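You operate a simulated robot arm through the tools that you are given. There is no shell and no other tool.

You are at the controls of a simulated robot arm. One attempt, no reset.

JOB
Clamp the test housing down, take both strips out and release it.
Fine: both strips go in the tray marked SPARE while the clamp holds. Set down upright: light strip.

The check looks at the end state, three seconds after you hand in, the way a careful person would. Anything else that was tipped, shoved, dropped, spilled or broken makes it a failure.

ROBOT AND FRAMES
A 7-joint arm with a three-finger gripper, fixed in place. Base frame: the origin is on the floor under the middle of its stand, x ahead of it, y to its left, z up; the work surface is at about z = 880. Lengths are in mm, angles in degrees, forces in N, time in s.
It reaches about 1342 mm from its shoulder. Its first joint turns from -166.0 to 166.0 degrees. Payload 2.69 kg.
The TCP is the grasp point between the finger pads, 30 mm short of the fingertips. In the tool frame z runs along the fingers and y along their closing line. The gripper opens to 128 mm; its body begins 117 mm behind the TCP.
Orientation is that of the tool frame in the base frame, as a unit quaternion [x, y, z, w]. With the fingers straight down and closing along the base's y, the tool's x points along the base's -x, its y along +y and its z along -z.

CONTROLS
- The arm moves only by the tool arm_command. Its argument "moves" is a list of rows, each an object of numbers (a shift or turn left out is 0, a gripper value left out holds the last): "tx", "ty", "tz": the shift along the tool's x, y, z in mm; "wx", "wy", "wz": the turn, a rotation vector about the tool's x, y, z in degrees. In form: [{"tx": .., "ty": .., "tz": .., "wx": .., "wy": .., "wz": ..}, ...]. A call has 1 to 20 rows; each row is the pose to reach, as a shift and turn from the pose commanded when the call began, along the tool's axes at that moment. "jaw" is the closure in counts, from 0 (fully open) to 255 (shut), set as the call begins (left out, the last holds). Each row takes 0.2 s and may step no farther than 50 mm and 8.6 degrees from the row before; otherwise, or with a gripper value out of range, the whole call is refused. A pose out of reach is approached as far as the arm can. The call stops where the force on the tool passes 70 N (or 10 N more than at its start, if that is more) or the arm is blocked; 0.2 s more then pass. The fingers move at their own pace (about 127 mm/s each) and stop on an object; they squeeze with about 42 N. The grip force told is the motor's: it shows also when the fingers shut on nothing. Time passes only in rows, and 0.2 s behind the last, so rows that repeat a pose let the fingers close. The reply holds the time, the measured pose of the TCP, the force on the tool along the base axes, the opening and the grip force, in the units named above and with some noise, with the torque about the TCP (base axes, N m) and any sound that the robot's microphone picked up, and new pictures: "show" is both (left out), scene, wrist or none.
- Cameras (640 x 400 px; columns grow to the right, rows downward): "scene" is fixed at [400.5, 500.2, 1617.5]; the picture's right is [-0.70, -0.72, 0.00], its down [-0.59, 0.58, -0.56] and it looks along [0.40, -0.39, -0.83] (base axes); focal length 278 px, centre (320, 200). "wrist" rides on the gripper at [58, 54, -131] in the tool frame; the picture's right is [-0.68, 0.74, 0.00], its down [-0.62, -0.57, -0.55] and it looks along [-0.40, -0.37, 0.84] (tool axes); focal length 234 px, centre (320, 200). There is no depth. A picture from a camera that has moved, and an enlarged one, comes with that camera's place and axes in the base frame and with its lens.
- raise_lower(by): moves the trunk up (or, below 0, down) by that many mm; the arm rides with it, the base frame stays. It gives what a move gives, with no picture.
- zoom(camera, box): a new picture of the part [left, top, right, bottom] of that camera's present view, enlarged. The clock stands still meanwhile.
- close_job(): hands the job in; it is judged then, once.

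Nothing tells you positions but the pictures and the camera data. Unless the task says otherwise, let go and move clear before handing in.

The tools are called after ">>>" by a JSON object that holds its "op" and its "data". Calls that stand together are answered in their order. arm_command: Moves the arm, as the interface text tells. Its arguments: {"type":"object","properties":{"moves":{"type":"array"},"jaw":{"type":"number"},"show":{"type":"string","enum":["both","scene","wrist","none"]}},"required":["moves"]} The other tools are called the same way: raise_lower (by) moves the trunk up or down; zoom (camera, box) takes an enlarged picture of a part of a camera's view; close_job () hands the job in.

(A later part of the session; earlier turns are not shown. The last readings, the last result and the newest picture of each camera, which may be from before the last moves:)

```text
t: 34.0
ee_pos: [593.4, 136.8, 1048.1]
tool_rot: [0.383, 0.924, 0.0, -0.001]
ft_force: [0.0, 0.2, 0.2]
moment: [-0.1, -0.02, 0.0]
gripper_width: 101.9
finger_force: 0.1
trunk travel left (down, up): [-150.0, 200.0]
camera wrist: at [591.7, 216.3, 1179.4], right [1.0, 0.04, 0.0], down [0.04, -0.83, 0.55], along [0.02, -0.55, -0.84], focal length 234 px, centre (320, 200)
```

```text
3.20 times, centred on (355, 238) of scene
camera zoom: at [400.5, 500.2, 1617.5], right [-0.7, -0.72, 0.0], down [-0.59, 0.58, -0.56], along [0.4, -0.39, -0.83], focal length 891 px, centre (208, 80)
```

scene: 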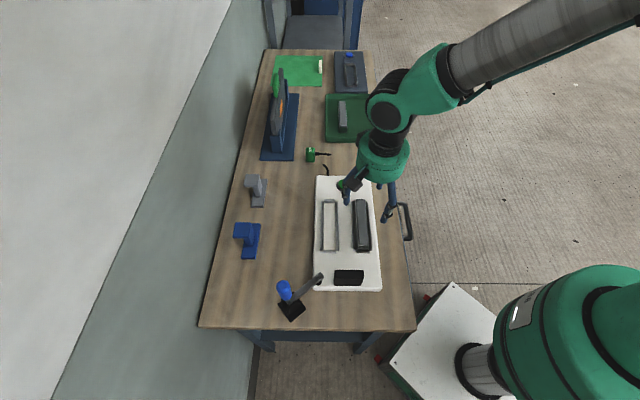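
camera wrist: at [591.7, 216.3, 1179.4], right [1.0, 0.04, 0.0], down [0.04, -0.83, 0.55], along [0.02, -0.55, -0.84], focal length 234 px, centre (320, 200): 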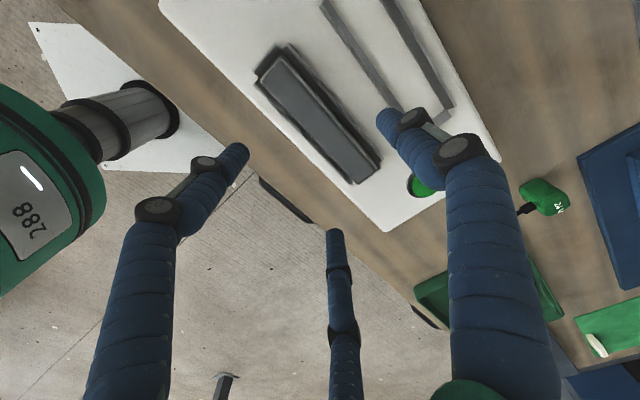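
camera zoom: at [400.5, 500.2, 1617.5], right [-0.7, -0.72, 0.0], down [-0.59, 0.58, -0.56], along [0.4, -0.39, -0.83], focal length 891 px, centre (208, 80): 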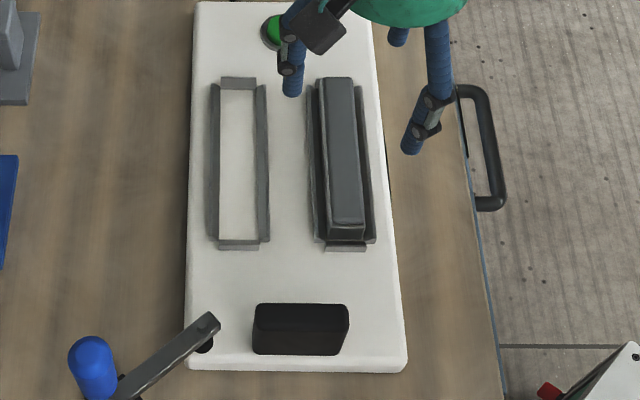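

My fix puts the second strip's centre at about (599, 143), and the hand is right where it should be across it. Going down to the same grasp height as before (z≈952.5).

>>> {"op": "arm_command", "data": {"moves": [{"tz": 30}, {"tz": 60}, {"tz": 82}, {"tz": 95.5}, {"tz": 95.5}], "show": "both"}}

>>> {"op": "zoom", "data": {"camera": "wrist", "box": [200, 70, 440, 270]}}

>>> {"op": "zoom", "data": {"camera": "scene", "box": [310, 175, 400, 260]}}

```text
t: 35.2
ee_pos: [594.2, 138.1, 953.2]
tool_rot: [0.382, 0.924, 0.001, 0.0]
ft_force: [-0.1, -0.3, -0.1]
moment: [0.0, 0.02, 0.02]
gripper_width: 101.8
finger_force: 0.0
trunk travel left (down, up): [-150.0, 200.0]
camera wrist: at [590.7, 216.4, 1084.7], right [1.0, 0.04, 0.0], down [0.04, -0.83, 0.55], along [0.02, -0.55, -0.84], focal length 234 px, centre (320, 200)
```

scene: 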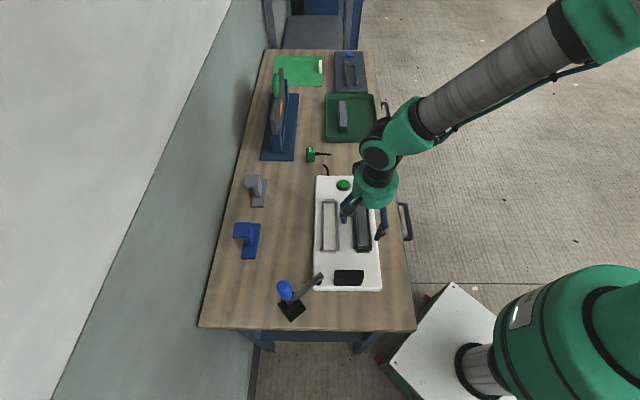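
wrist: 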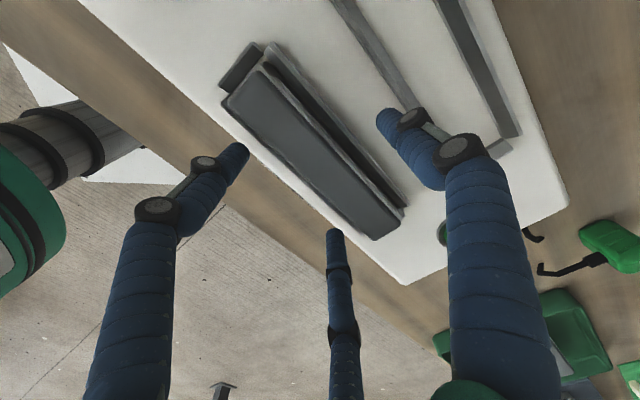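

```text
2.00 times, centred on (320, 170) of wrist
camera zoom: at [590.7, 216.4, 1084.7], right [1.0, 0.04, 0.0], down [0.04, -0.83, 0.55], along [0.02, -0.55, -0.84], focal length 468 px, centre (320, 260)
```

zoom: 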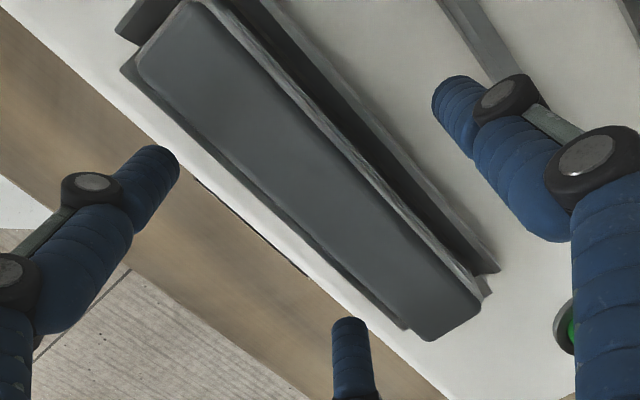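

```text
4.71 times, centred on (355, 218) of scene
camera zoom: at [400.5, 500.2, 1617.5], right [-0.7, -0.72, 0.0], down [-0.59, 0.58, -0.56], along [0.4, -0.39, -0.83], focal length 1310 px, centre (155, 118)
```

zoom: 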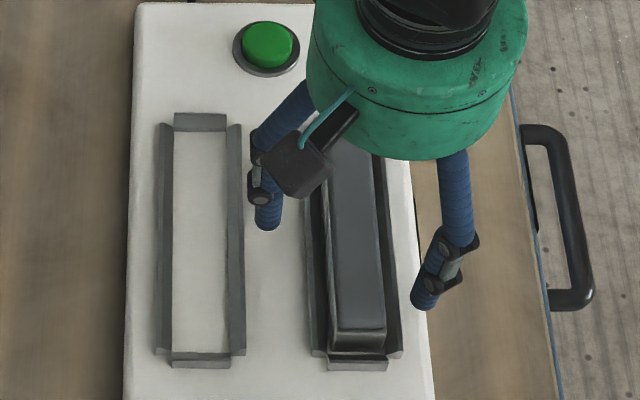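

The strip lies between the open fingers as intended. Closing now.

>>> {"op": "arm_command", "data": {"moves": [{"ty": -1}, {"ty": -1}, {"ty": -1}, {"ty": -1}], "jaw": 255, "show": "wrist"}}

>>> {"op": "zoom", "data": {"camera": "scene", "box": [310, 175, 400, 300]}}

```text
t: 36.2
ee_pos: [591.4, 136.6, 953.0]
tool_rot: [0.383, 0.924, 0.0, 0.001]
ft_force: [2.8, 3.1, -0.2]
moment: [0.12, -0.1, -0.1]
gripper_width: 43.3
finger_force: 42.1
trunk travel left (down, up): [-150.0, 200.0]
camera wrist: at [590.0, 215.7, 1085.0], right [1.0, 0.04, 0.0], down [0.04, -0.83, 0.55], along [0.02, -0.55, -0.84], focal length 234 px, centre (320, 200)
```

wrist: 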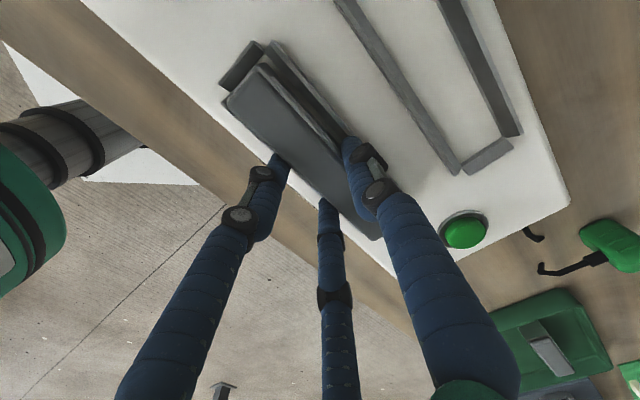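

```text
3.20 times, centred on (355, 238) of scene
camera zoom: at [400.5, 500.2, 1617.5], right [-0.7, -0.72, 0.0], down [-0.59, 0.58, -0.56], along [0.4, -0.39, -0.83], focal length 891 px, centre (208, 80)
```

zoom: 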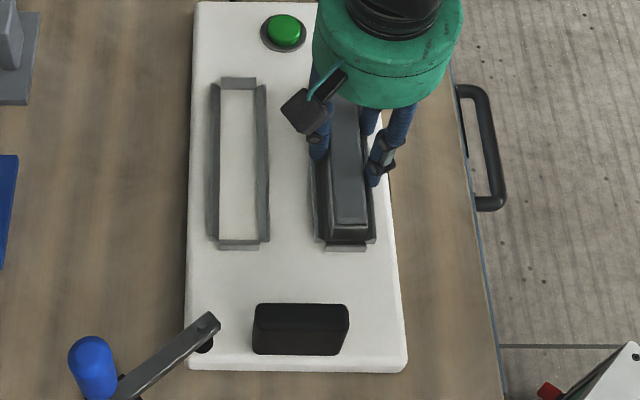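

It is held (43 mm, 42 N). Lifting slowly straight up.

>>> {"op": "arm_command", "data": {"moves": [{"tz": -4}, {"tz": -8}, {"tz": -12}, {"tz": -16}, {"tz": -20}], "show": "wrist"}}

>>> {"op": "zoom", "data": {"camera": "scene", "box": [310, 175, 400, 300]}}

```text
t: 37.4
ee_pos: [591.7, 136.0, 973.8]
tool_rot: [0.384, 0.924, 0.0, 0.0]
ft_force: [-0.2, 0.4, -0.8]
moment: [0.0, 0.0, -0.05]
gripper_width: 43.3
finger_force: 42.3
trunk travel left (down, up): [-150.0, 200.0]
camera wrist: at [589.8, 215.3, 1104.8], right [1.0, 0.04, 0.0], down [0.04, -0.83, 0.55], along [0.02, -0.55, -0.84], focal length 234 px, centre (320, 200)
```

wrist: 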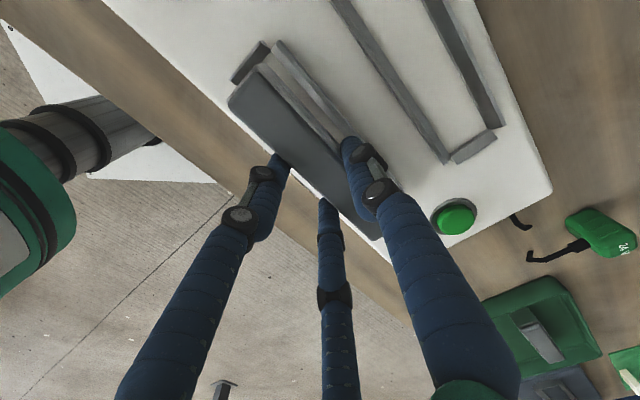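

```text
3.20 times, centred on (355, 238) of scene
camera zoom: at [400.5, 500.2, 1617.5], right [-0.7, -0.72, 0.0], down [-0.59, 0.58, -0.56], along [0.4, -0.39, -0.83], focal length 891 px, centre (208, 80)
```

zoom: 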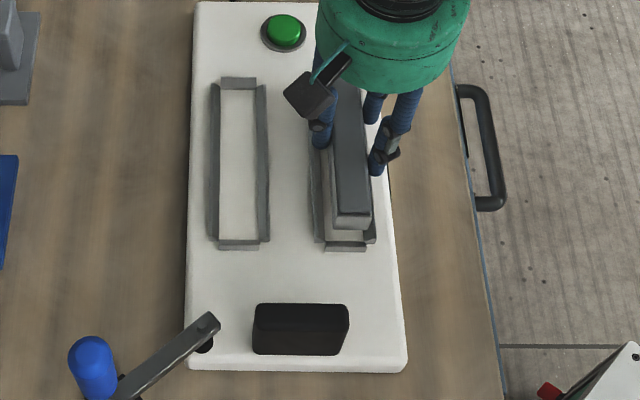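

The second strip is out and hanging level. I'll lift it clear and carry it to the other half of the tray.

>>> {"op": "arm_command", "data": {"moves": [{"tz": -30}, {"tz": -70}, {"tz": -110}, {"tz": -132}, {"tz": -132}], "show": "none"}}

>>> {"op": "arm_command", "data": {"moves": [{"tx": -25, "ty": -2}, {"tx": -65, "ty": -4}, {"tx": -107, "ty": -7}, {"tx": -149, "ty": -9}, {"tx": -191, "ty": -12}, {"tx": -233, "ty": -14}, {"tx": -275, "ty": -17}, {"tx": -317, "ty": -20}, {"tx": -359, "ty": -22}, {"tx": -401, "ty": -25}, {"tx": -441, "ty": -27}, {"tx": -471, "ty": -29}, {"tx": -491, "ty": -30.5}, {"tx": -491, "ty": -30.5}], "show": "both"}}

>>> {"op": "zoom", "data": {"camera": "wrist", "box": [160, 0, 460, 260]}}

>>> {"op": "zoom", "data": {"camera": "scene", "box": [310, 50, 400, 160]}}

```text
t: 38.6
ee_pos: [590.8, 135.8, 1105.5]
tool_rot: [0.383, 0.924, 0.0, 0.0]
ft_force: [0.2, 0.6, -1.1]
moment: [0.03, -0.03, 0.04]
gripper_width: 43.0
finger_force: 42.1
trunk travel left (down, up): [-150.0, 200.0]
```

```text
t: 41.6
ee_pos: [917.8, -231.6, 1105.6]
tool_rot: [0.382, 0.924, 0.0, 0.0]
ft_force: [0.4, 0.2, -0.8]
moment: [-0.02, 0.03, 0.01]
gripper_width: 43.2
finger_force: 42.3
trunk travel left (down, up): [-150.0, 200.0]
camera wrist: at [916.8, -153.7, 1237.6], right [1.0, 0.04, 0.0], down [0.04, -0.84, 0.55], along [0.02, -0.55, -0.84], focal length 234 px, centre (320, 200)
```

scene: 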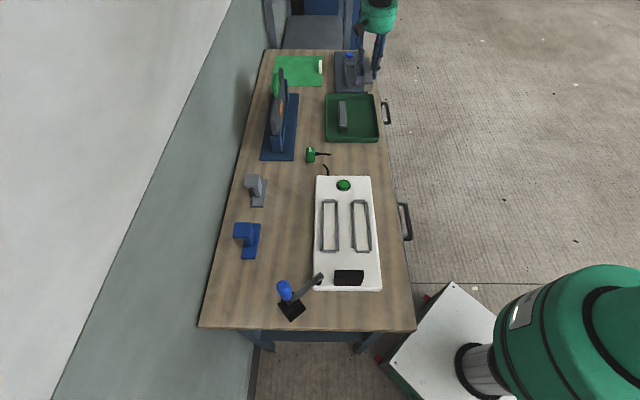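
wrist: 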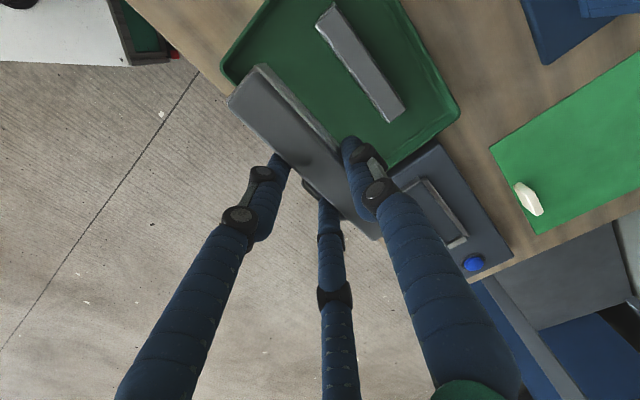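

```text
1.54 times, centred on (310, 130) of wrist
camera zoom: at [916.8, -153.7, 1237.6], right [1.0, 0.04, 0.0], down [0.04, -0.84, 0.55], along [0.02, -0.55, -0.84], focal length 360 px, centre (335, 308)
```

zoom: 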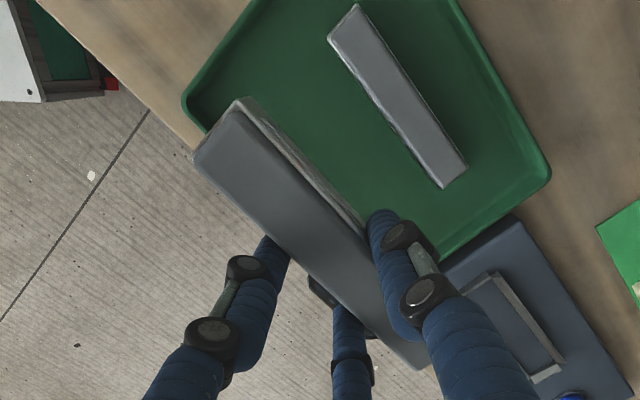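

```text
3.64 times, centred on (355, 105) of scene
camera zoom: at [400.5, 500.2, 1617.5], right [-0.7, -0.72, 0.0], down [-0.59, 0.58, -0.56], along [0.4, -0.39, -0.83], focal length 1012 px, centre (193, 546)
```

zoom: 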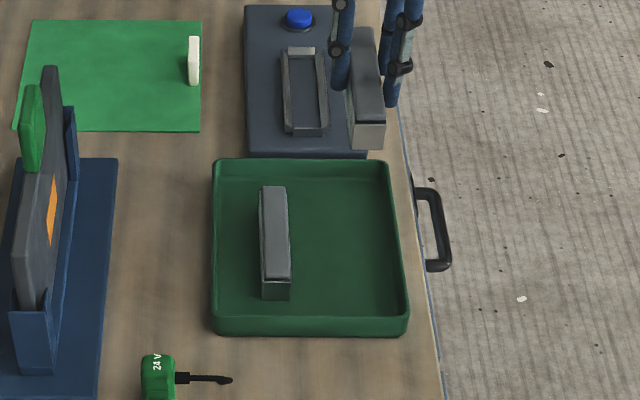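

The second strip hangs over the tray's free half, parallel to the first with about 40 mm between them. Lowering most of the way and checking clearances.

>>> {"op": "arm_command", "data": {"moves": [{"tz": 35}, {"tz": 75}, {"tz": 110}, {"tz": 138}, {"tz": 158}, {"tz": 158}], "show": "both"}}

>>> {"op": "zoom", "data": {"camera": "wrist", "box": [160, 0, 460, 260]}}

>>> {"op": "zoom", "data": {"camera": "scene", "box": [310, 70, 400, 160]}}

```text
t: 43.0
ee_pos: [916.8, -232.2, 947.4]
tool_rot: [0.383, 0.924, 0.0, -0.001]
ft_force: [0.0, -1.0, -1.3]
moment: [0.03, 0.02, 0.03]
gripper_width: 43.3
finger_force: 42.0
trunk travel left (down, up): [-150.0, 200.0]
camera wrist: at [915.9, -153.3, 1078.9], right [1.0, 0.04, 0.0], down [0.04, -0.84, 0.55], along [0.02, -0.55, -0.84], focal length 234 px, centre (320, 200)
```

scene: 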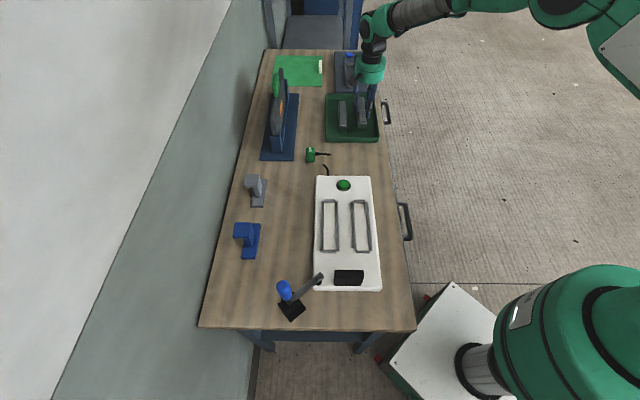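
wrist: 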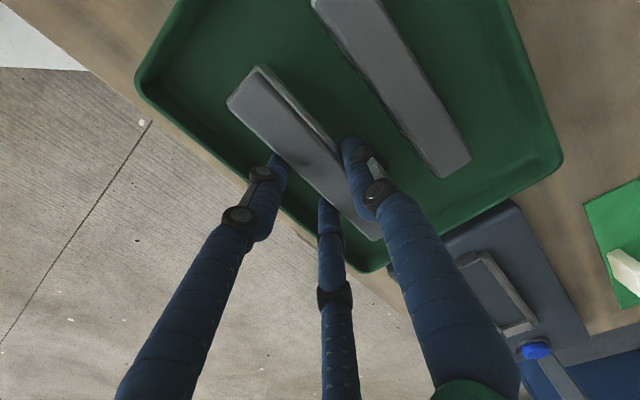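

```text
1.54 times, centred on (310, 130) of wrist
camera zoom: at [915.9, -153.3, 1078.9], right [1.0, 0.04, 0.0], down [0.04, -0.84, 0.55], along [0.02, -0.55, -0.84], focal length 360 px, centre (335, 308)
```

zoom: 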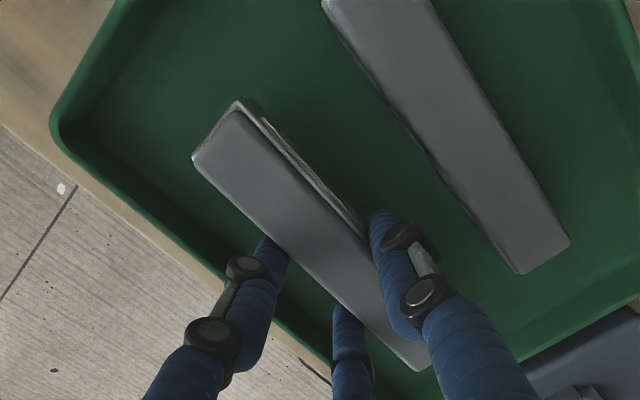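

```text
4.44 times, centred on (355, 115) of scene
camera zoom: at [400.5, 500.2, 1617.5], right [-0.7, -0.72, 0.0], down [-0.59, 0.58, -0.56], along [0.4, -0.39, -0.83], focal length 1237 px, centre (164, 578)
```

zoom: 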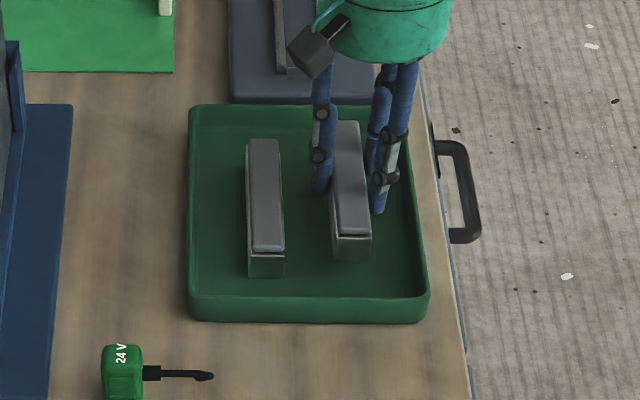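

Clearances look fine on all sides. Lowering on toward the floor.

>>> {"op": "arm_command", "data": {"moves": [{"tz": 5}, {"tz": 10}, {"tz": 14}, {"tz": 16}], "show": "none"}}

>>> {"op": "arm_command", "data": {"moves": [{"tz": 1}, {"tz": 2}], "show": "none"}}

```text
t: 44.0
ee_pos: [916.5, -231.1, 932.4]
tool_rot: [0.383, 0.924, -0.001, 0.001]
ft_force: [1.7, 0.1, -1.5]
moment: [0.0, -0.02, 0.02]
gripper_width: 43.3
finger_force: 42.0
trunk travel left (down, up): [-150.0, 200.0]
```

```text
t: 44.6
ee_pos: [917.4, -231.8, 928.9]
tool_rot: [0.383, 0.924, 0.0, 0.0]
ft_force: [-1.4, 0.6, -2.1]
moment: [-0.01, -0.02, -0.02]
gripper_width: 43.3
finger_force: 42.0
trunk travel left (down, up): [-150.0, 200.0]
```

No contact yet. One millimetre at a time now.

>>> {"op": "arm_command", "data": {"moves": [{"tz": 0.6}, {"tz": 1.2}], "show": "none"}}

```text
t: 45.2
ee_pos: [917.4, -231.7, 928.5]
tool_rot: [0.382, 0.924, 0.0, 0.0]
ft_force: [-0.7, -0.1, -0.7]
moment: [0.01, -0.01, 0.0]
gripper_width: 43.3
finger_force: 41.8
trunk travel left (down, up): [-150.0, 200.0]
```

>>> {"op": "arm_command", "data": {"moves": [{"tz": 0.6}, {"tz": 1.2}], "show": "none"}}

```text
t: 45.8
ee_pos: [917.7, -231.8, 928.7]
tool_rot: [0.382, 0.924, -0.001, 0.0]
ft_force: [-2.4, 0.1, 6.6]
moment: [0.54, 0.45, 0.16]
gripper_width: 43.2
finger_force: 42.2
trunk travel left (down, up): [-150.0, 200.0]
```

Contact at one end of the strip first (6.6 N). A touch further so that it settles flat, then let go.

>>> {"op": "arm_command", "data": {"moves": [{"tz": 0.4}, {"tz": 0.8}], "show": "none"}}

>>> {"op": "arm_command", "data": {"moves": [{"tz": -0.3}, {"tz": -0.3}, {"tz": -0.3}], "jaw": 143, "show": "both"}}

>>> {"op": "zoom", "data": {"camera": "scene", "box": [310, 70, 400, 160]}}

>>> {"op": "zoom", "data": {"camera": "wrist", "box": [160, 0, 460, 260]}}

```text
t: 46.4
ee_pos: [916.7, -233.6, 928.3]
tool_rot: [0.383, 0.924, 0.0, 0.001]
ft_force: [-0.6, 0.7, 12.9]
moment: [0.87, 0.65, -0.02]
gripper_width: 43.1
finger_force: 42.0
trunk travel left (down, up): [-150.0, 200.0]
```

```text
t: 47.2
ee_pos: [917.1, -231.7, 926.2]
tool_rot: [0.383, 0.924, 0.0, 0.0]
ft_force: [-0.6, -0.4, -1.0]
moment: [-0.03, -0.03, -0.01]
gripper_width: 56.0
finger_force: 0.0
trunk travel left (down, up): [-150.0, 200.0]
camera wrist: at [915.6, -153.1, 1058.1], right [1.0, 0.04, 0.0], down [0.04, -0.84, 0.55], along [0.02, -0.55, -0.84], focal length 234 px, centre (320, 200)
```

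scene: 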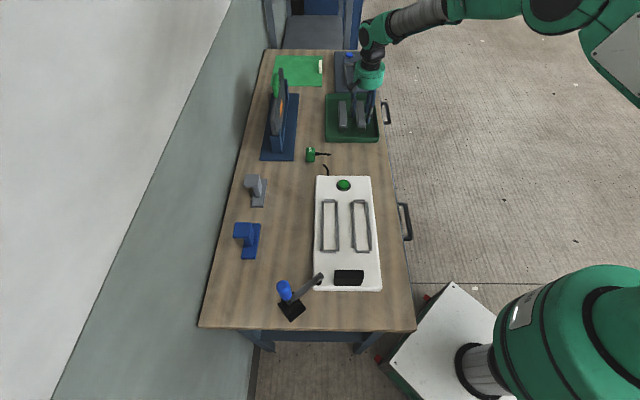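
wrist: 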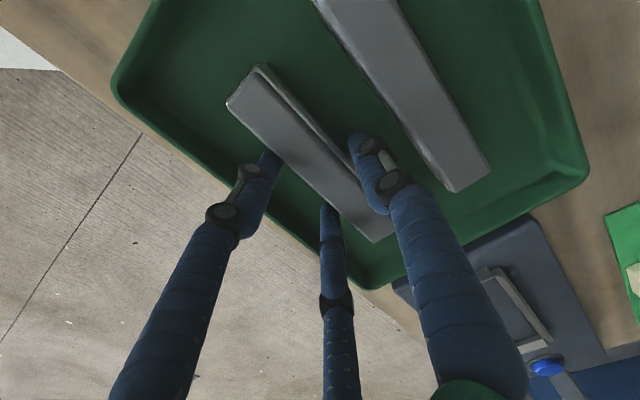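

```text
4.44 times, centred on (355, 115) of scene
camera zoom: at [400.5, 500.2, 1617.5], right [-0.7, -0.72, 0.0], down [-0.59, 0.58, -0.56], along [0.4, -0.39, -0.83], focal length 1237 px, centre (164, 578)
```

zoom: 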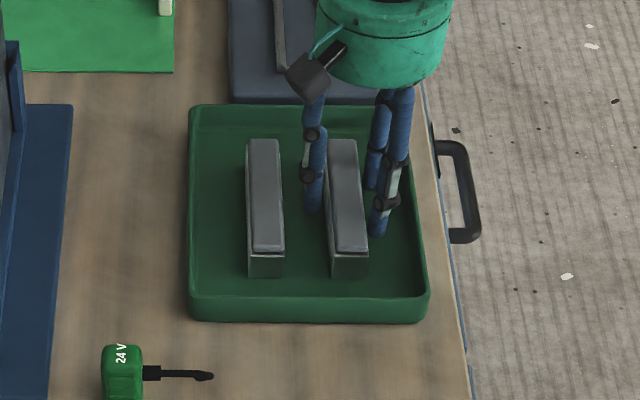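

```text
1.54 times, centred on (310, 130) of wrist
camera zoom: at [915.6, -153.1, 1058.1], right [1.0, 0.04, 0.0], down [0.04, -0.84, 0.55], along [0.02, -0.55, -0.84], focal length 360 px, centre (335, 308)
```

zoom: 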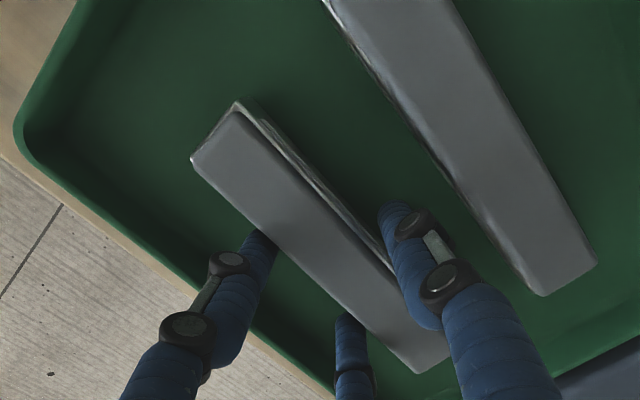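

Both strips now lie upright side by side in the tray, and the fingers are free of the second one. I'll rise straight up and verify.

>>> {"op": "arm_command", "data": {"moves": [{"tz": -10}, {"tz": -25}, {"tz": -60}, {"tz": -100}, {"tz": -140}, {"tz": -180}, {"tz": -220}, {"tz": -220}], "show": "both"}}

>>> {"op": "zoom", "data": {"camera": "scene", "box": [310, 70, 400, 160]}}

>>> {"op": "zoom", "data": {"camera": "scene", "box": [260, 170, 400, 330]}}

```text
t: 49.0
ee_pos: [917.4, -231.4, 1147.8]
tool_rot: [0.383, 0.924, 0.0, 0.001]
ft_force: [0.2, 0.5, -0.7]
moment: [0.01, -0.03, 0.02]
gripper_width: 56.2
finger_force: 0.2
trunk travel left (down, up): [-150.0, 200.0]
camera wrist: at [915.6, -153.0, 1279.2], right [1.0, 0.04, 0.0], down [0.04, -0.83, 0.55], along [0.02, -0.55, -0.84], focal length 234 px, centre (320, 200)
```

scene: 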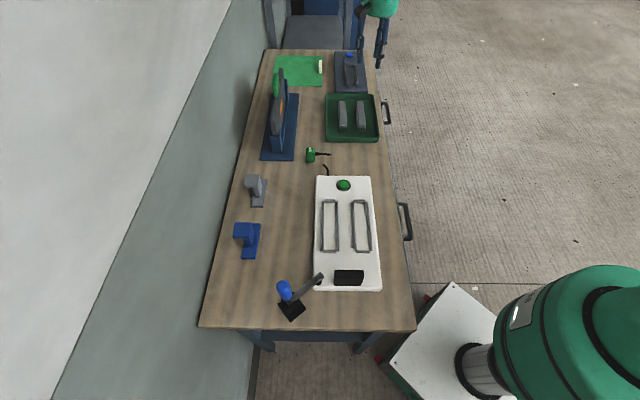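
wrist: 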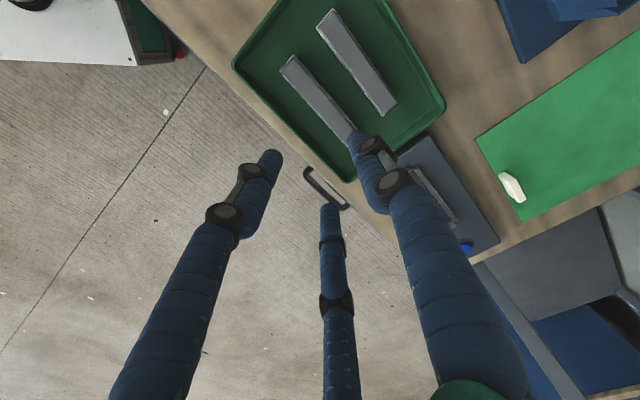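

```text
4.44 times, centred on (355, 115) of scene
camera zoom: at [400.5, 500.2, 1617.5], right [-0.7, -0.72, 0.0], down [-0.59, 0.58, -0.56], along [0.4, -0.39, -0.83], focal length 1237 px, centre (164, 578)
```

zoom: 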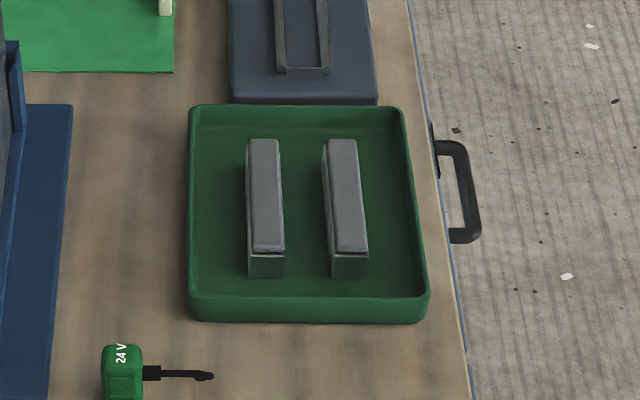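

```text
2.50 times, centred on (330, 250) of scene
camera zoom: at [400.5, 500.2, 1617.5], right [-0.7, -0.72, 0.0], down [-0.59, 0.58, -0.56], along [0.4, -0.39, -0.83], focal length 696 px, centre (295, 75)
```

zoom: 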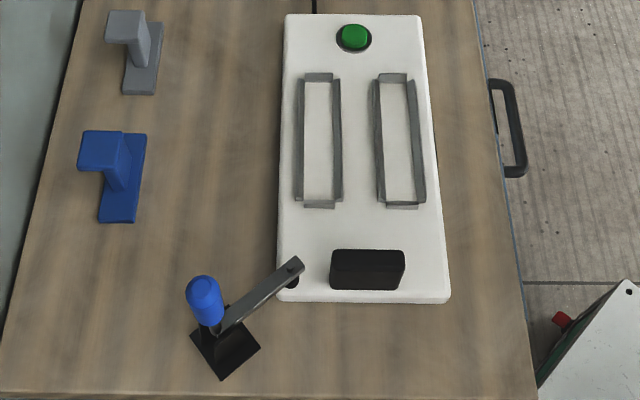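

Both strips stand upright in the tray and the clamp still holds. Now to release the clamp: I'll shut the fingers, turn them so the single finger faces +y, and come to the -y side of the upright handle, staying high.

>>> {"op": "arm_command", "data": {"moves": [{"tx": 30, "ty": 8, "wz": -2}, {"tx": 72, "ty": 19, "wz": -4.5}, {"tx": 115, "ty": 31, "wz": -7}, {"tx": 158, "ty": 43, "wz": -9.5}, {"tx": 201, "ty": 54, "wz": -12}, {"tx": 244, "ty": 66, "wz": -14.5}, {"tx": 287, "ty": 78, "wz": -17}, {"tx": 330, "ty": 89, "wz": -19.5}, {"tx": 373, "ty": 101, "wz": -22}, {"tx": 416, "ty": 113, "wz": -24.5}, {"tx": 459, "ty": 124, "wz": -27}, {"tx": 502, "ty": 136, "wz": -29.5}, {"tx": 545, "ty": 147, "wz": -32}, {"tx": 588, "ty": 159, "wz": -34.5}, {"tx": 630, "ty": 170, "wz": -37}, {"tx": 660, "ty": 178, "wz": -39}, {"tx": 671.6, "ty": 181.7, "wz": -40}, {"tx": 671.6, "ty": 181.7, "wz": -40}], "jaw": 255, "show": "both"}}

>>> {"op": "zoom", "data": {"camera": "wrist", "box": [220, 60, 420, 220]}}

>>> {"op": "zoom", "data": {"camera": "scene", "box": [240, 220, 400, 340]}}

```text
t: 52.8
ee_pos: [570.4, 371.8, 1145.4]
tool_rot: [0.042, 0.999, 0.0, 0.0]
ft_force: [-0.5, -0.2, 0.0]
moment: [0.0, 0.0, 0.0]
gripper_width: 2.2
finger_force: 31.1
trunk travel left (down, up): [-150.0, 200.0]
camera wrist: at [517.9, 429.5, 1277.6], right [0.74, 0.68, 0.0], down [0.56, -0.62, 0.55], along [0.37, -0.41, -0.84], focal length 234 px, centre (320, 200)
```

scene: 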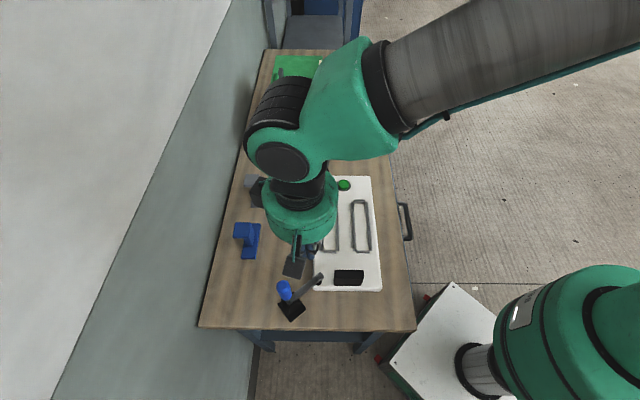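
wrist: 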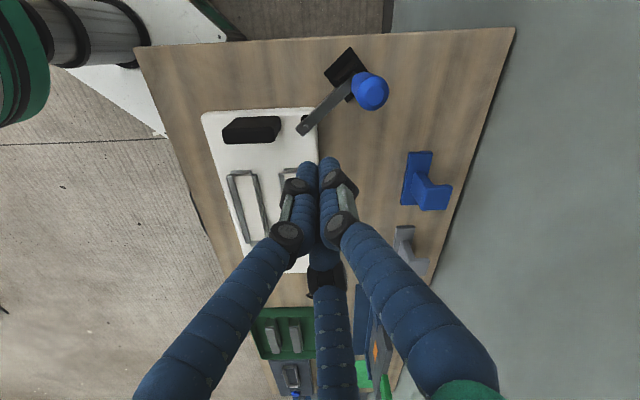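

```text
2.50 times, centred on (320, 140) of wrist
camera zoom: at [517.9, 429.5, 1277.6], right [0.74, 0.68, 0.0], down [0.56, -0.62, 0.55], along [0.37, -0.41, -0.84], focal length 585 px, centre (320, 350)
```

zoom: 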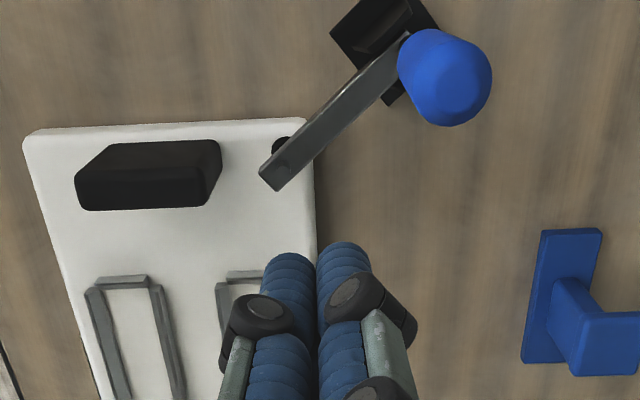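

```text
3.33 times, centred on (320, 280) of scene
camera zoom: at [400.5, 500.2, 1617.5], right [-0.7, -0.72, 0.0], down [-0.59, 0.58, -0.56], along [0.4, -0.39, -0.83], focal length 928 px, centre (320, -67)
```

zoom: 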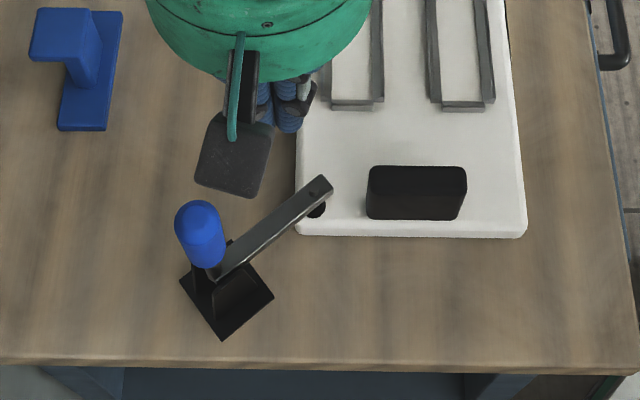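

Handle top is about (572, 434, 1070), upright. I'll lower the fist on its -y side with tips at about z=1032, high enough that the clamp's arm can swing up beneath and behind it.

>>> {"op": "arm_command", "data": {"moves": [{"tx": 1, "tz": 30}, {"tx": 2, "tz": 60}, {"tx": 2, "tz": 83}, {"tx": 2, "tz": 83}], "show": "both"}}

>>> {"op": "zoom", "data": {"camera": "wrist", "box": [220, 60, 460, 220]}}

>>> {"op": "zoom", "data": {"camera": "scene", "box": [240, 240, 360, 340]}}

```text
t: 53.8
ee_pos: [568.1, 372.7, 1062.8]
tool_rot: [0.044, 0.999, -0.001, 0.001]
ft_force: [-0.2, -0.6, 0.4]
moment: [-0.01, 0.0, 0.01]
gripper_width: 2.1
finger_force: 31.5
trunk travel left (down, up): [-150.0, 200.0]
camera wrist: at [517.0, 430.2, 1193.9], right [0.74, 0.68, 0.0], down [0.56, -0.62, 0.55], along [0.37, -0.41, -0.84], focal length 234 px, centre (320, 200)
```

scene: 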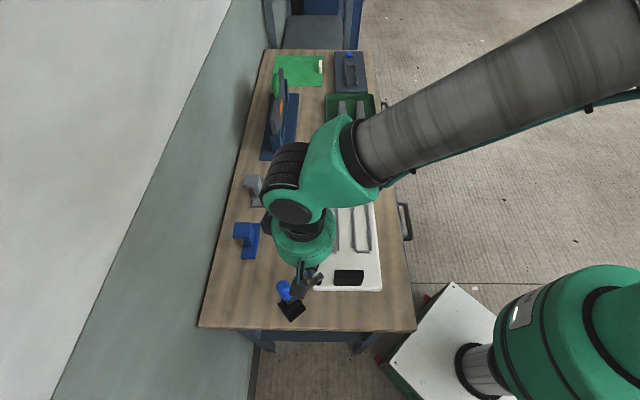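
wrist: 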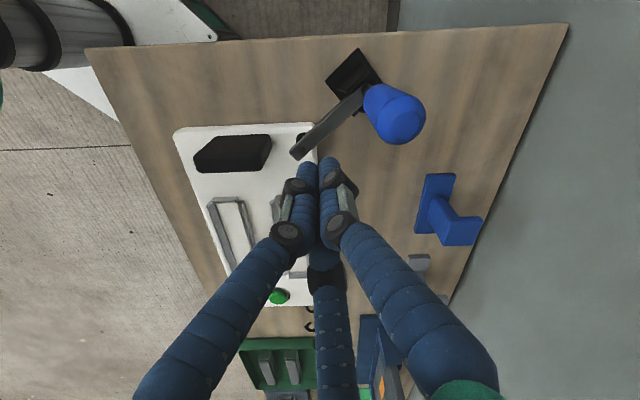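

```text
2.50 times, centred on (340, 140) of wrist
camera zoom: at [517.0, 430.2, 1193.9], right [0.74, 0.68, 0.0], down [0.56, -0.62, 0.55], along [0.37, -0.41, -0.84], focal length 585 px, centre (270, 350)
```

zoom: 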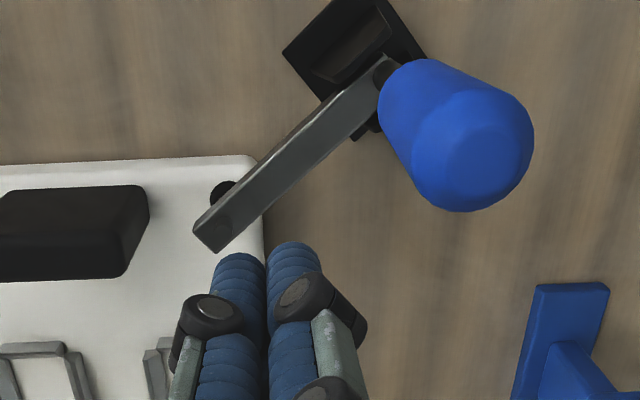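

```text
4.00 times, centred on (300, 290) of scene
camera zoom: at [400.5, 500.2, 1617.5], right [-0.7, -0.72, 0.0], down [-0.59, 0.58, -0.56], along [0.4, -0.39, -0.83], focal length 1114 px, centre (400, -160)
```

zoom: 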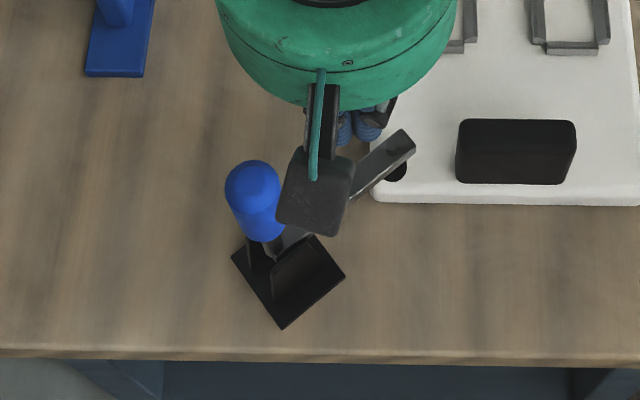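

The fist is in line with the handle at (573, 434). Pushing toward +y in small steps.

>>> {"op": "arm_command", "data": {"moves": [{"ty": 12}, {"ty": 24}, {"ty": 34}, {"ty": 42}, {"ty": 50}], "show": "both"}}

>>> {"op": "zoom", "data": {"camera": "wrist", "box": [220, 60, 460, 220]}}

>>> {"op": "zoom", "data": {"camera": "scene", "box": [240, 240, 360, 340]}}

```text
t: 55.0
ee_pos: [573.1, 422.3, 1064.6]
tool_rot: [0.043, 0.999, 0.0, 0.0]
ft_force: [-0.5, -0.8, -1.2]
moment: [-0.03, 0.02, -0.01]
gripper_width: 2.5
finger_force: 30.6
trunk travel left (down, up): [-150.0, 200.0]
camera wrist: at [521.3, 479.6, 1195.0], right [0.74, 0.68, 0.0], down [0.56, -0.62, 0.55], along [0.37, -0.4, -0.84], focal length 234 px, centre (320, 200)
```

scene: 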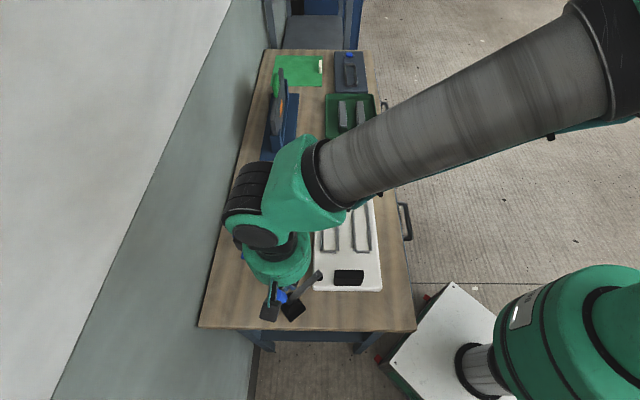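
wrist: 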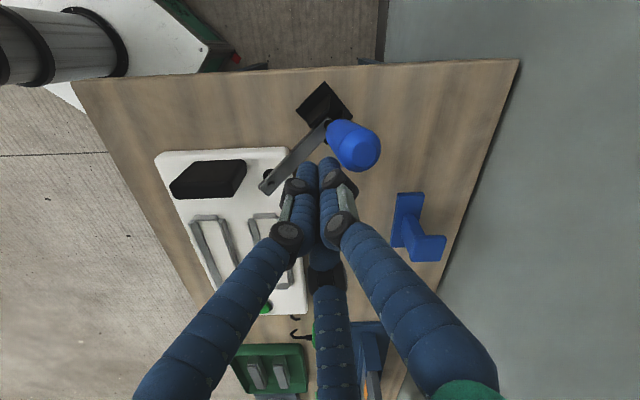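

```text
2.50 times, centred on (340, 140) of wrist
camera zoom: at [521.3, 479.6, 1195.0], right [0.74, 0.68, 0.0], down [0.56, -0.62, 0.55], along [0.37, -0.4, -0.84], focal length 585 px, centre (270, 350)
```

zoom: 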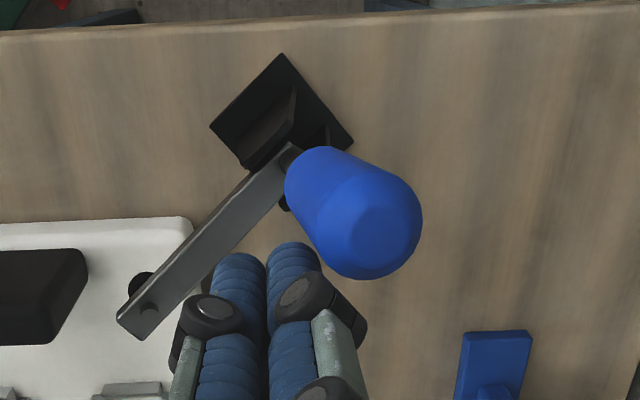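

```text
4.00 times, centred on (300, 290) of scene
camera zoom: at [400.5, 500.2, 1617.5], right [-0.7, -0.72, 0.0], down [-0.59, 0.58, -0.56], along [0.4, -0.39, -0.83], focal length 1114 px, centre (400, -160)
```

zoom: 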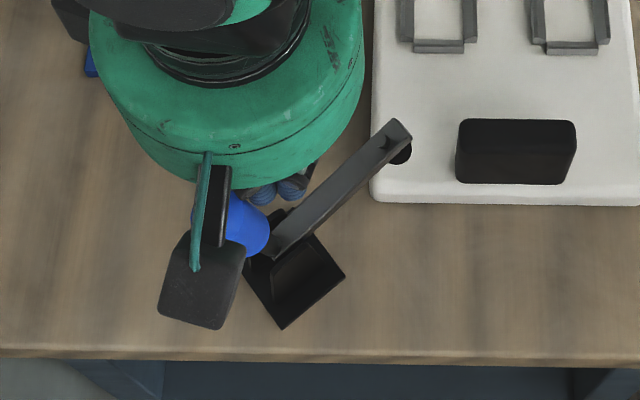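

The handle is tilting over with little force, and the arm is starting to lift. I'll continue along the arc.

>>> {"op": "arm_command", "data": {"moves": [{"ty": 8, "tz": 1}, {"ty": 16, "tz": 3}, {"ty": 24, "tz": 6}, {"ty": 31, "tz": 9}], "show": "both"}}

>>> {"op": "zoom", "data": {"camera": "wrist", "box": [200, 80, 440, 240]}}

>>> {"op": "zoom", "data": {"camera": "scene", "box": [240, 240, 360, 340]}}

```text
t: 56.0
ee_pos: [576.2, 452.6, 1052.8]
tool_rot: [0.043, 0.999, 0.001, 0.0]
ft_force: [0.2, 0.7, 0.9]
moment: [0.01, 0.02, -0.01]
gripper_width: 1.8
finger_force: 31.4
trunk travel left (down, up): [-150.0, 200.0]
camera wrist: at [523.8, 510.5, 1185.6], right [0.74, 0.68, 0.0], down [0.56, -0.62, 0.55], along [0.37, -0.41, -0.84], focal length 234 px, centre (320, 200)
```

scene: 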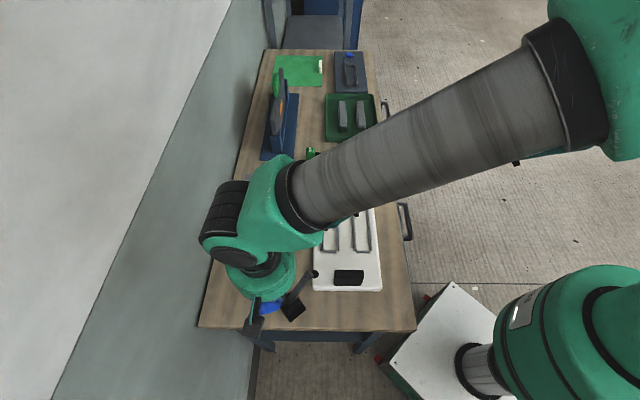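
wrist: 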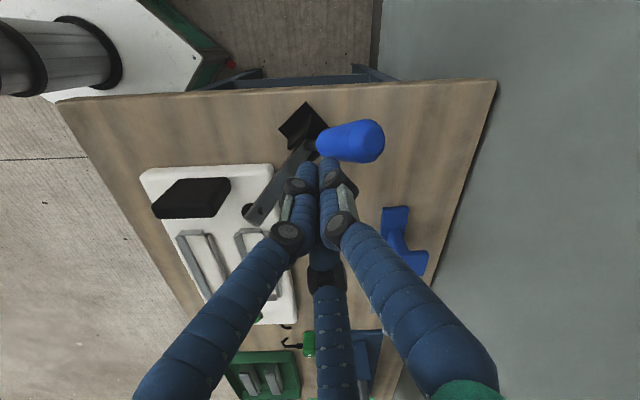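

```text
2.50 times, centred on (320, 160) of wrist
camera zoom: at [523.8, 510.5, 1185.6], right [0.74, 0.68, 0.0], down [0.56, -0.62, 0.55], along [0.37, -0.41, -0.84], focal length 585 px, centre (320, 300)
```

zoom: 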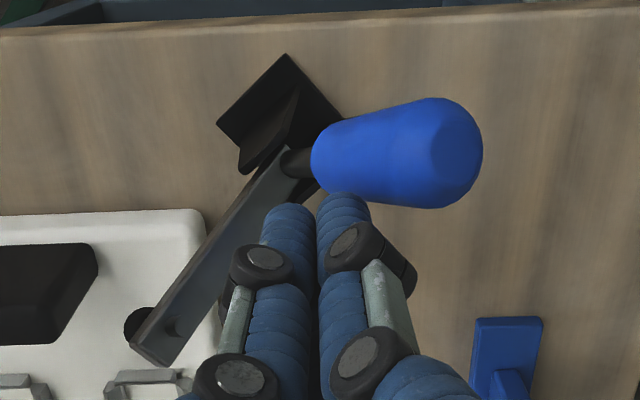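

```text
4.00 times, centred on (300, 290) of scene
camera zoom: at [400.5, 500.2, 1617.5], right [-0.7, -0.72, 0.0], down [-0.59, 0.58, -0.56], along [0.4, -0.39, -0.83], focal length 1114 px, centre (400, -160)
```

zoom: 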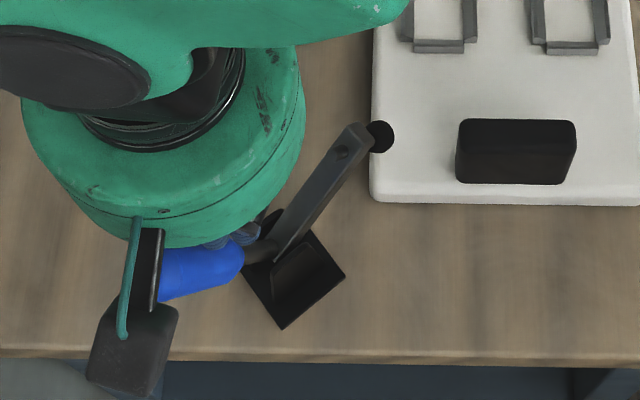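

The handle is about 28° over and the foot has lifted off the housing. I'll keep pushing on the handle's outer end, staying clear of the arm swinging up behind.

>>> {"op": "arm_command", "data": {"moves": [{"ty": 8, "tz": 0}, {"ty": 16, "tz": 1}, {"ty": 24, "tz": 2}, {"ty": 31, "tz": 4}], "show": "both"}}

>>> {"op": "zoom", "data": {"camera": "wrist", "box": [200, 80, 440, 240]}}

>>> {"op": "zoom", "data": {"camera": "scene", "box": [240, 240, 360, 340]}}

```text
t: 57.0
ee_pos: [579.0, 483.7, 1049.5]
tool_rot: [0.044, 0.999, 0.0, 0.001]
ft_force: [-0.1, 0.0, -0.2]
moment: [0.0, -0.03, -0.01]
gripper_width: 2.2
finger_force: 31.0
trunk travel left (down, up): [-150.0, 200.0]
camera wrist: at [526.2, 541.6, 1181.8], right [0.74, 0.68, 0.0], down [0.56, -0.62, 0.55], along [0.37, -0.4, -0.84], focal length 234 px, centre (320, 200)
```

scene: 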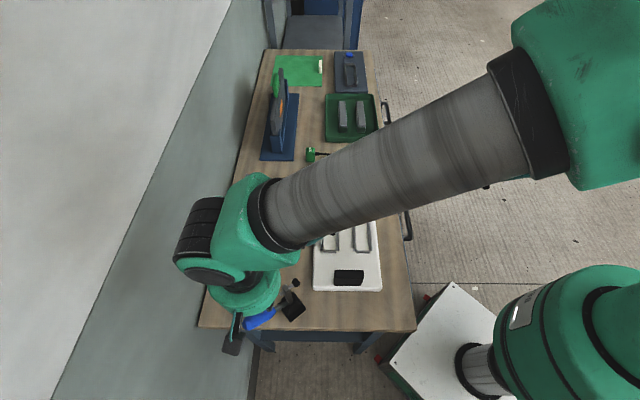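
wrist: 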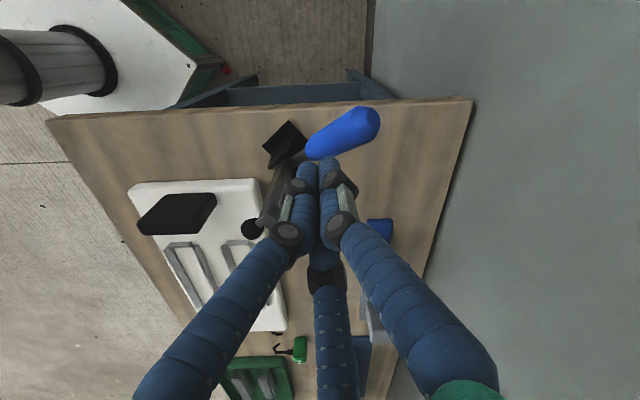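

```text
2.50 times, centred on (320, 160) of wrist
camera zoom: at [526.2, 541.6, 1181.8], right [0.74, 0.68, 0.0], down [0.56, -0.62, 0.55], along [0.37, -0.4, -0.84], focal length 585 px, centre (320, 300)
```

zoom: 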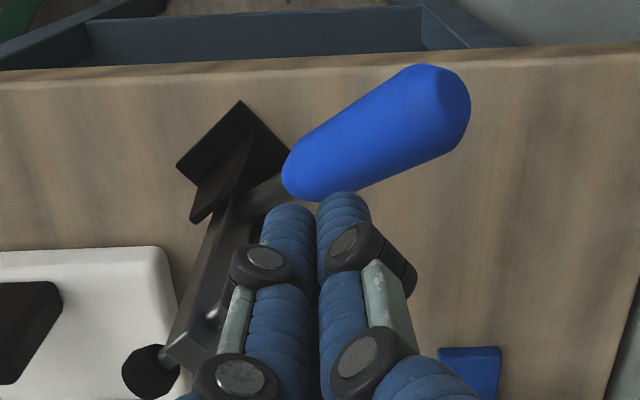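

```text
4.00 times, centred on (300, 290) of scene
camera zoom: at [400.5, 500.2, 1617.5], right [-0.7, -0.72, 0.0], down [-0.59, 0.58, -0.56], along [0.4, -0.39, -0.83], focal length 1114 px, centre (400, -160)
```

zoom: 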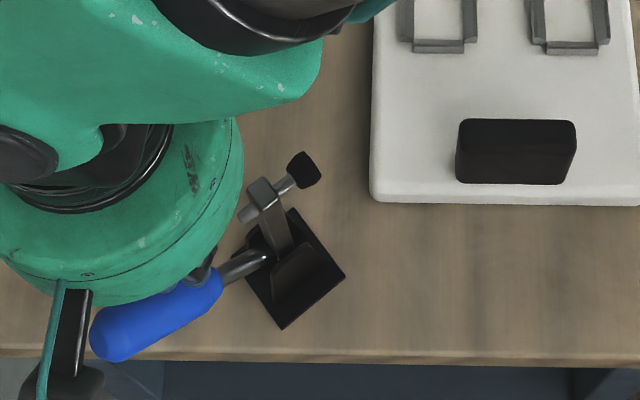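

The clamp is back in exactly its starting attitude: arm upright, foot clear of the housing, handle thrown back. I'll lift straight up and away.

>>> {"op": "arm_command", "data": {"moves": [{"ty": 1, "tz": -15}, {"ty": 1, "tz": -45}, {"ty": 1, "tz": -90}, {"ty": 1, "tz": -135}, {"ty": 1, "tz": -170}, {"tx": -35, "ty": -30, "tz": -170}, {"tx": -70, "ty": -65, "tz": -170}, {"tx": -100, "ty": -100, "tz": -170}, {"tx": -130, "ty": -138, "tz": -170}, {"tx": -160, "ty": -175, "tz": -170}, {"tx": -190, "ty": -214, "tz": -170}, {"tx": -200, "ty": -260, "tz": -170}, {"tx": -200, "ty": -308, "tz": -170}, {"tx": -200, "ty": -356, "tz": -170}, {"tx": -200, "ty": -404, "tz": -170}, {"tx": -200, "ty": -452, "tz": -170}, {"tx": -200, "ty": -500, "tz": -170}, {"tx": -200, "ty": -500, "tz": -170}], "show": "both"}}

>>> {"op": "zoom", "data": {"camera": "scene", "box": [220, 165, 400, 335]}}

>>> {"op": "zoom", "data": {"camera": "scene", "box": [250, 40, 410, 170]}}

```text
t: 60.8
ee_pos: [733.5, -35.9, 1220.9]
tool_rot: [0.043, 0.999, -0.001, 0.001]
ft_force: [0.3, -1.1, 0.8]
moment: [0.09, -0.03, 0.0]
gripper_width: 2.3
finger_force: 31.2
trunk travel left (down, up): [-150.0, 200.0]
camera wrist: at [682.2, 23.3, 1352.6], right [0.74, 0.68, 0.0], down [0.56, -0.62, 0.55], along [0.37, -0.4, -0.84], focal length 234 px, centre (320, 200)
```

scene: 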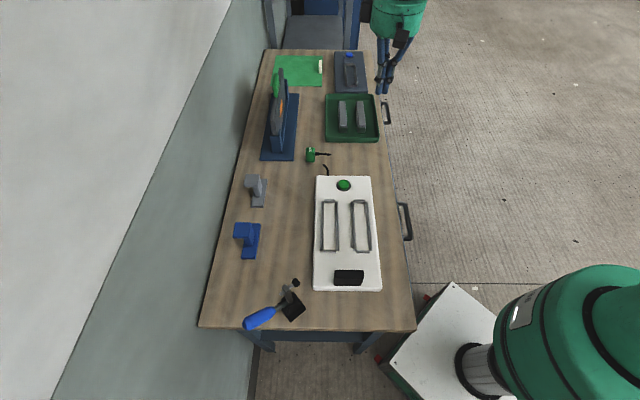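
wrist: 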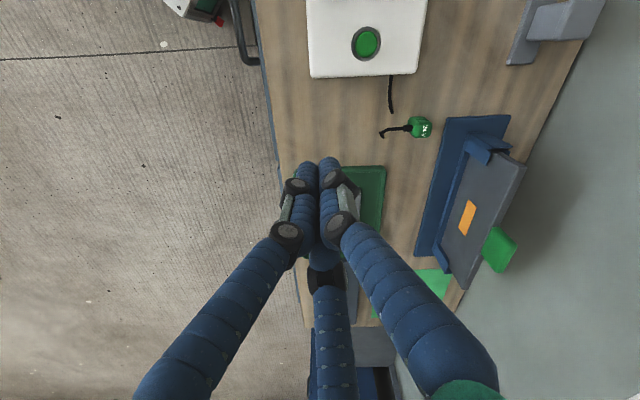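

```text
2.35 times, centred on (310, 250) of scene
camera zoom: at [400.5, 500.2, 1617.5], right [-0.7, -0.72, 0.0], down [-0.59, 0.58, -0.56], along [0.4, -0.39, -0.83], focal length 655 px, centre (344, 82)
```

zoom: 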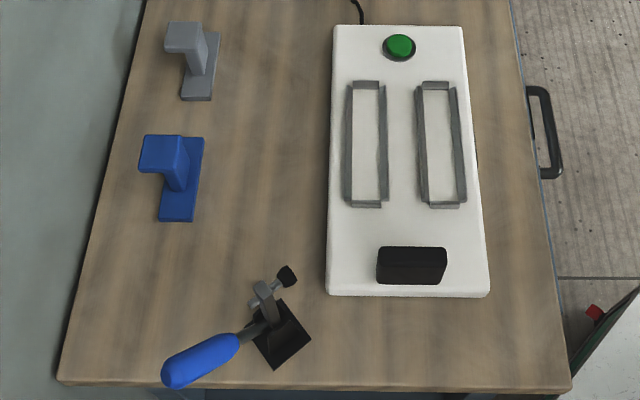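

```text
3.08 times, centred on (330, 105) of scene
camera zoom: at [400.5, 500.2, 1617.5], right [-0.7, -0.72, 0.0], down [-0.59, 0.58, -0.56], along [0.4, -0.39, -0.83], focal length 857 px, centre (289, 492)
```

zoom: 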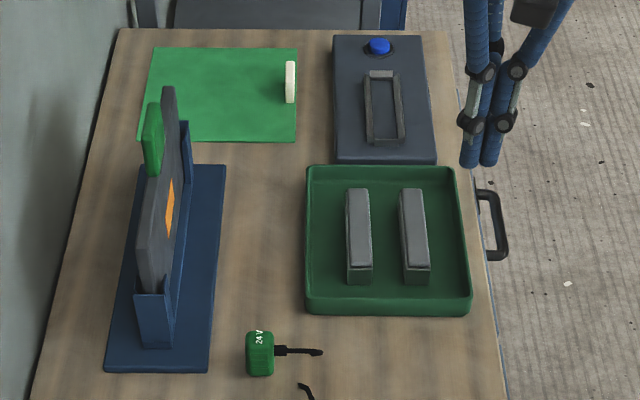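

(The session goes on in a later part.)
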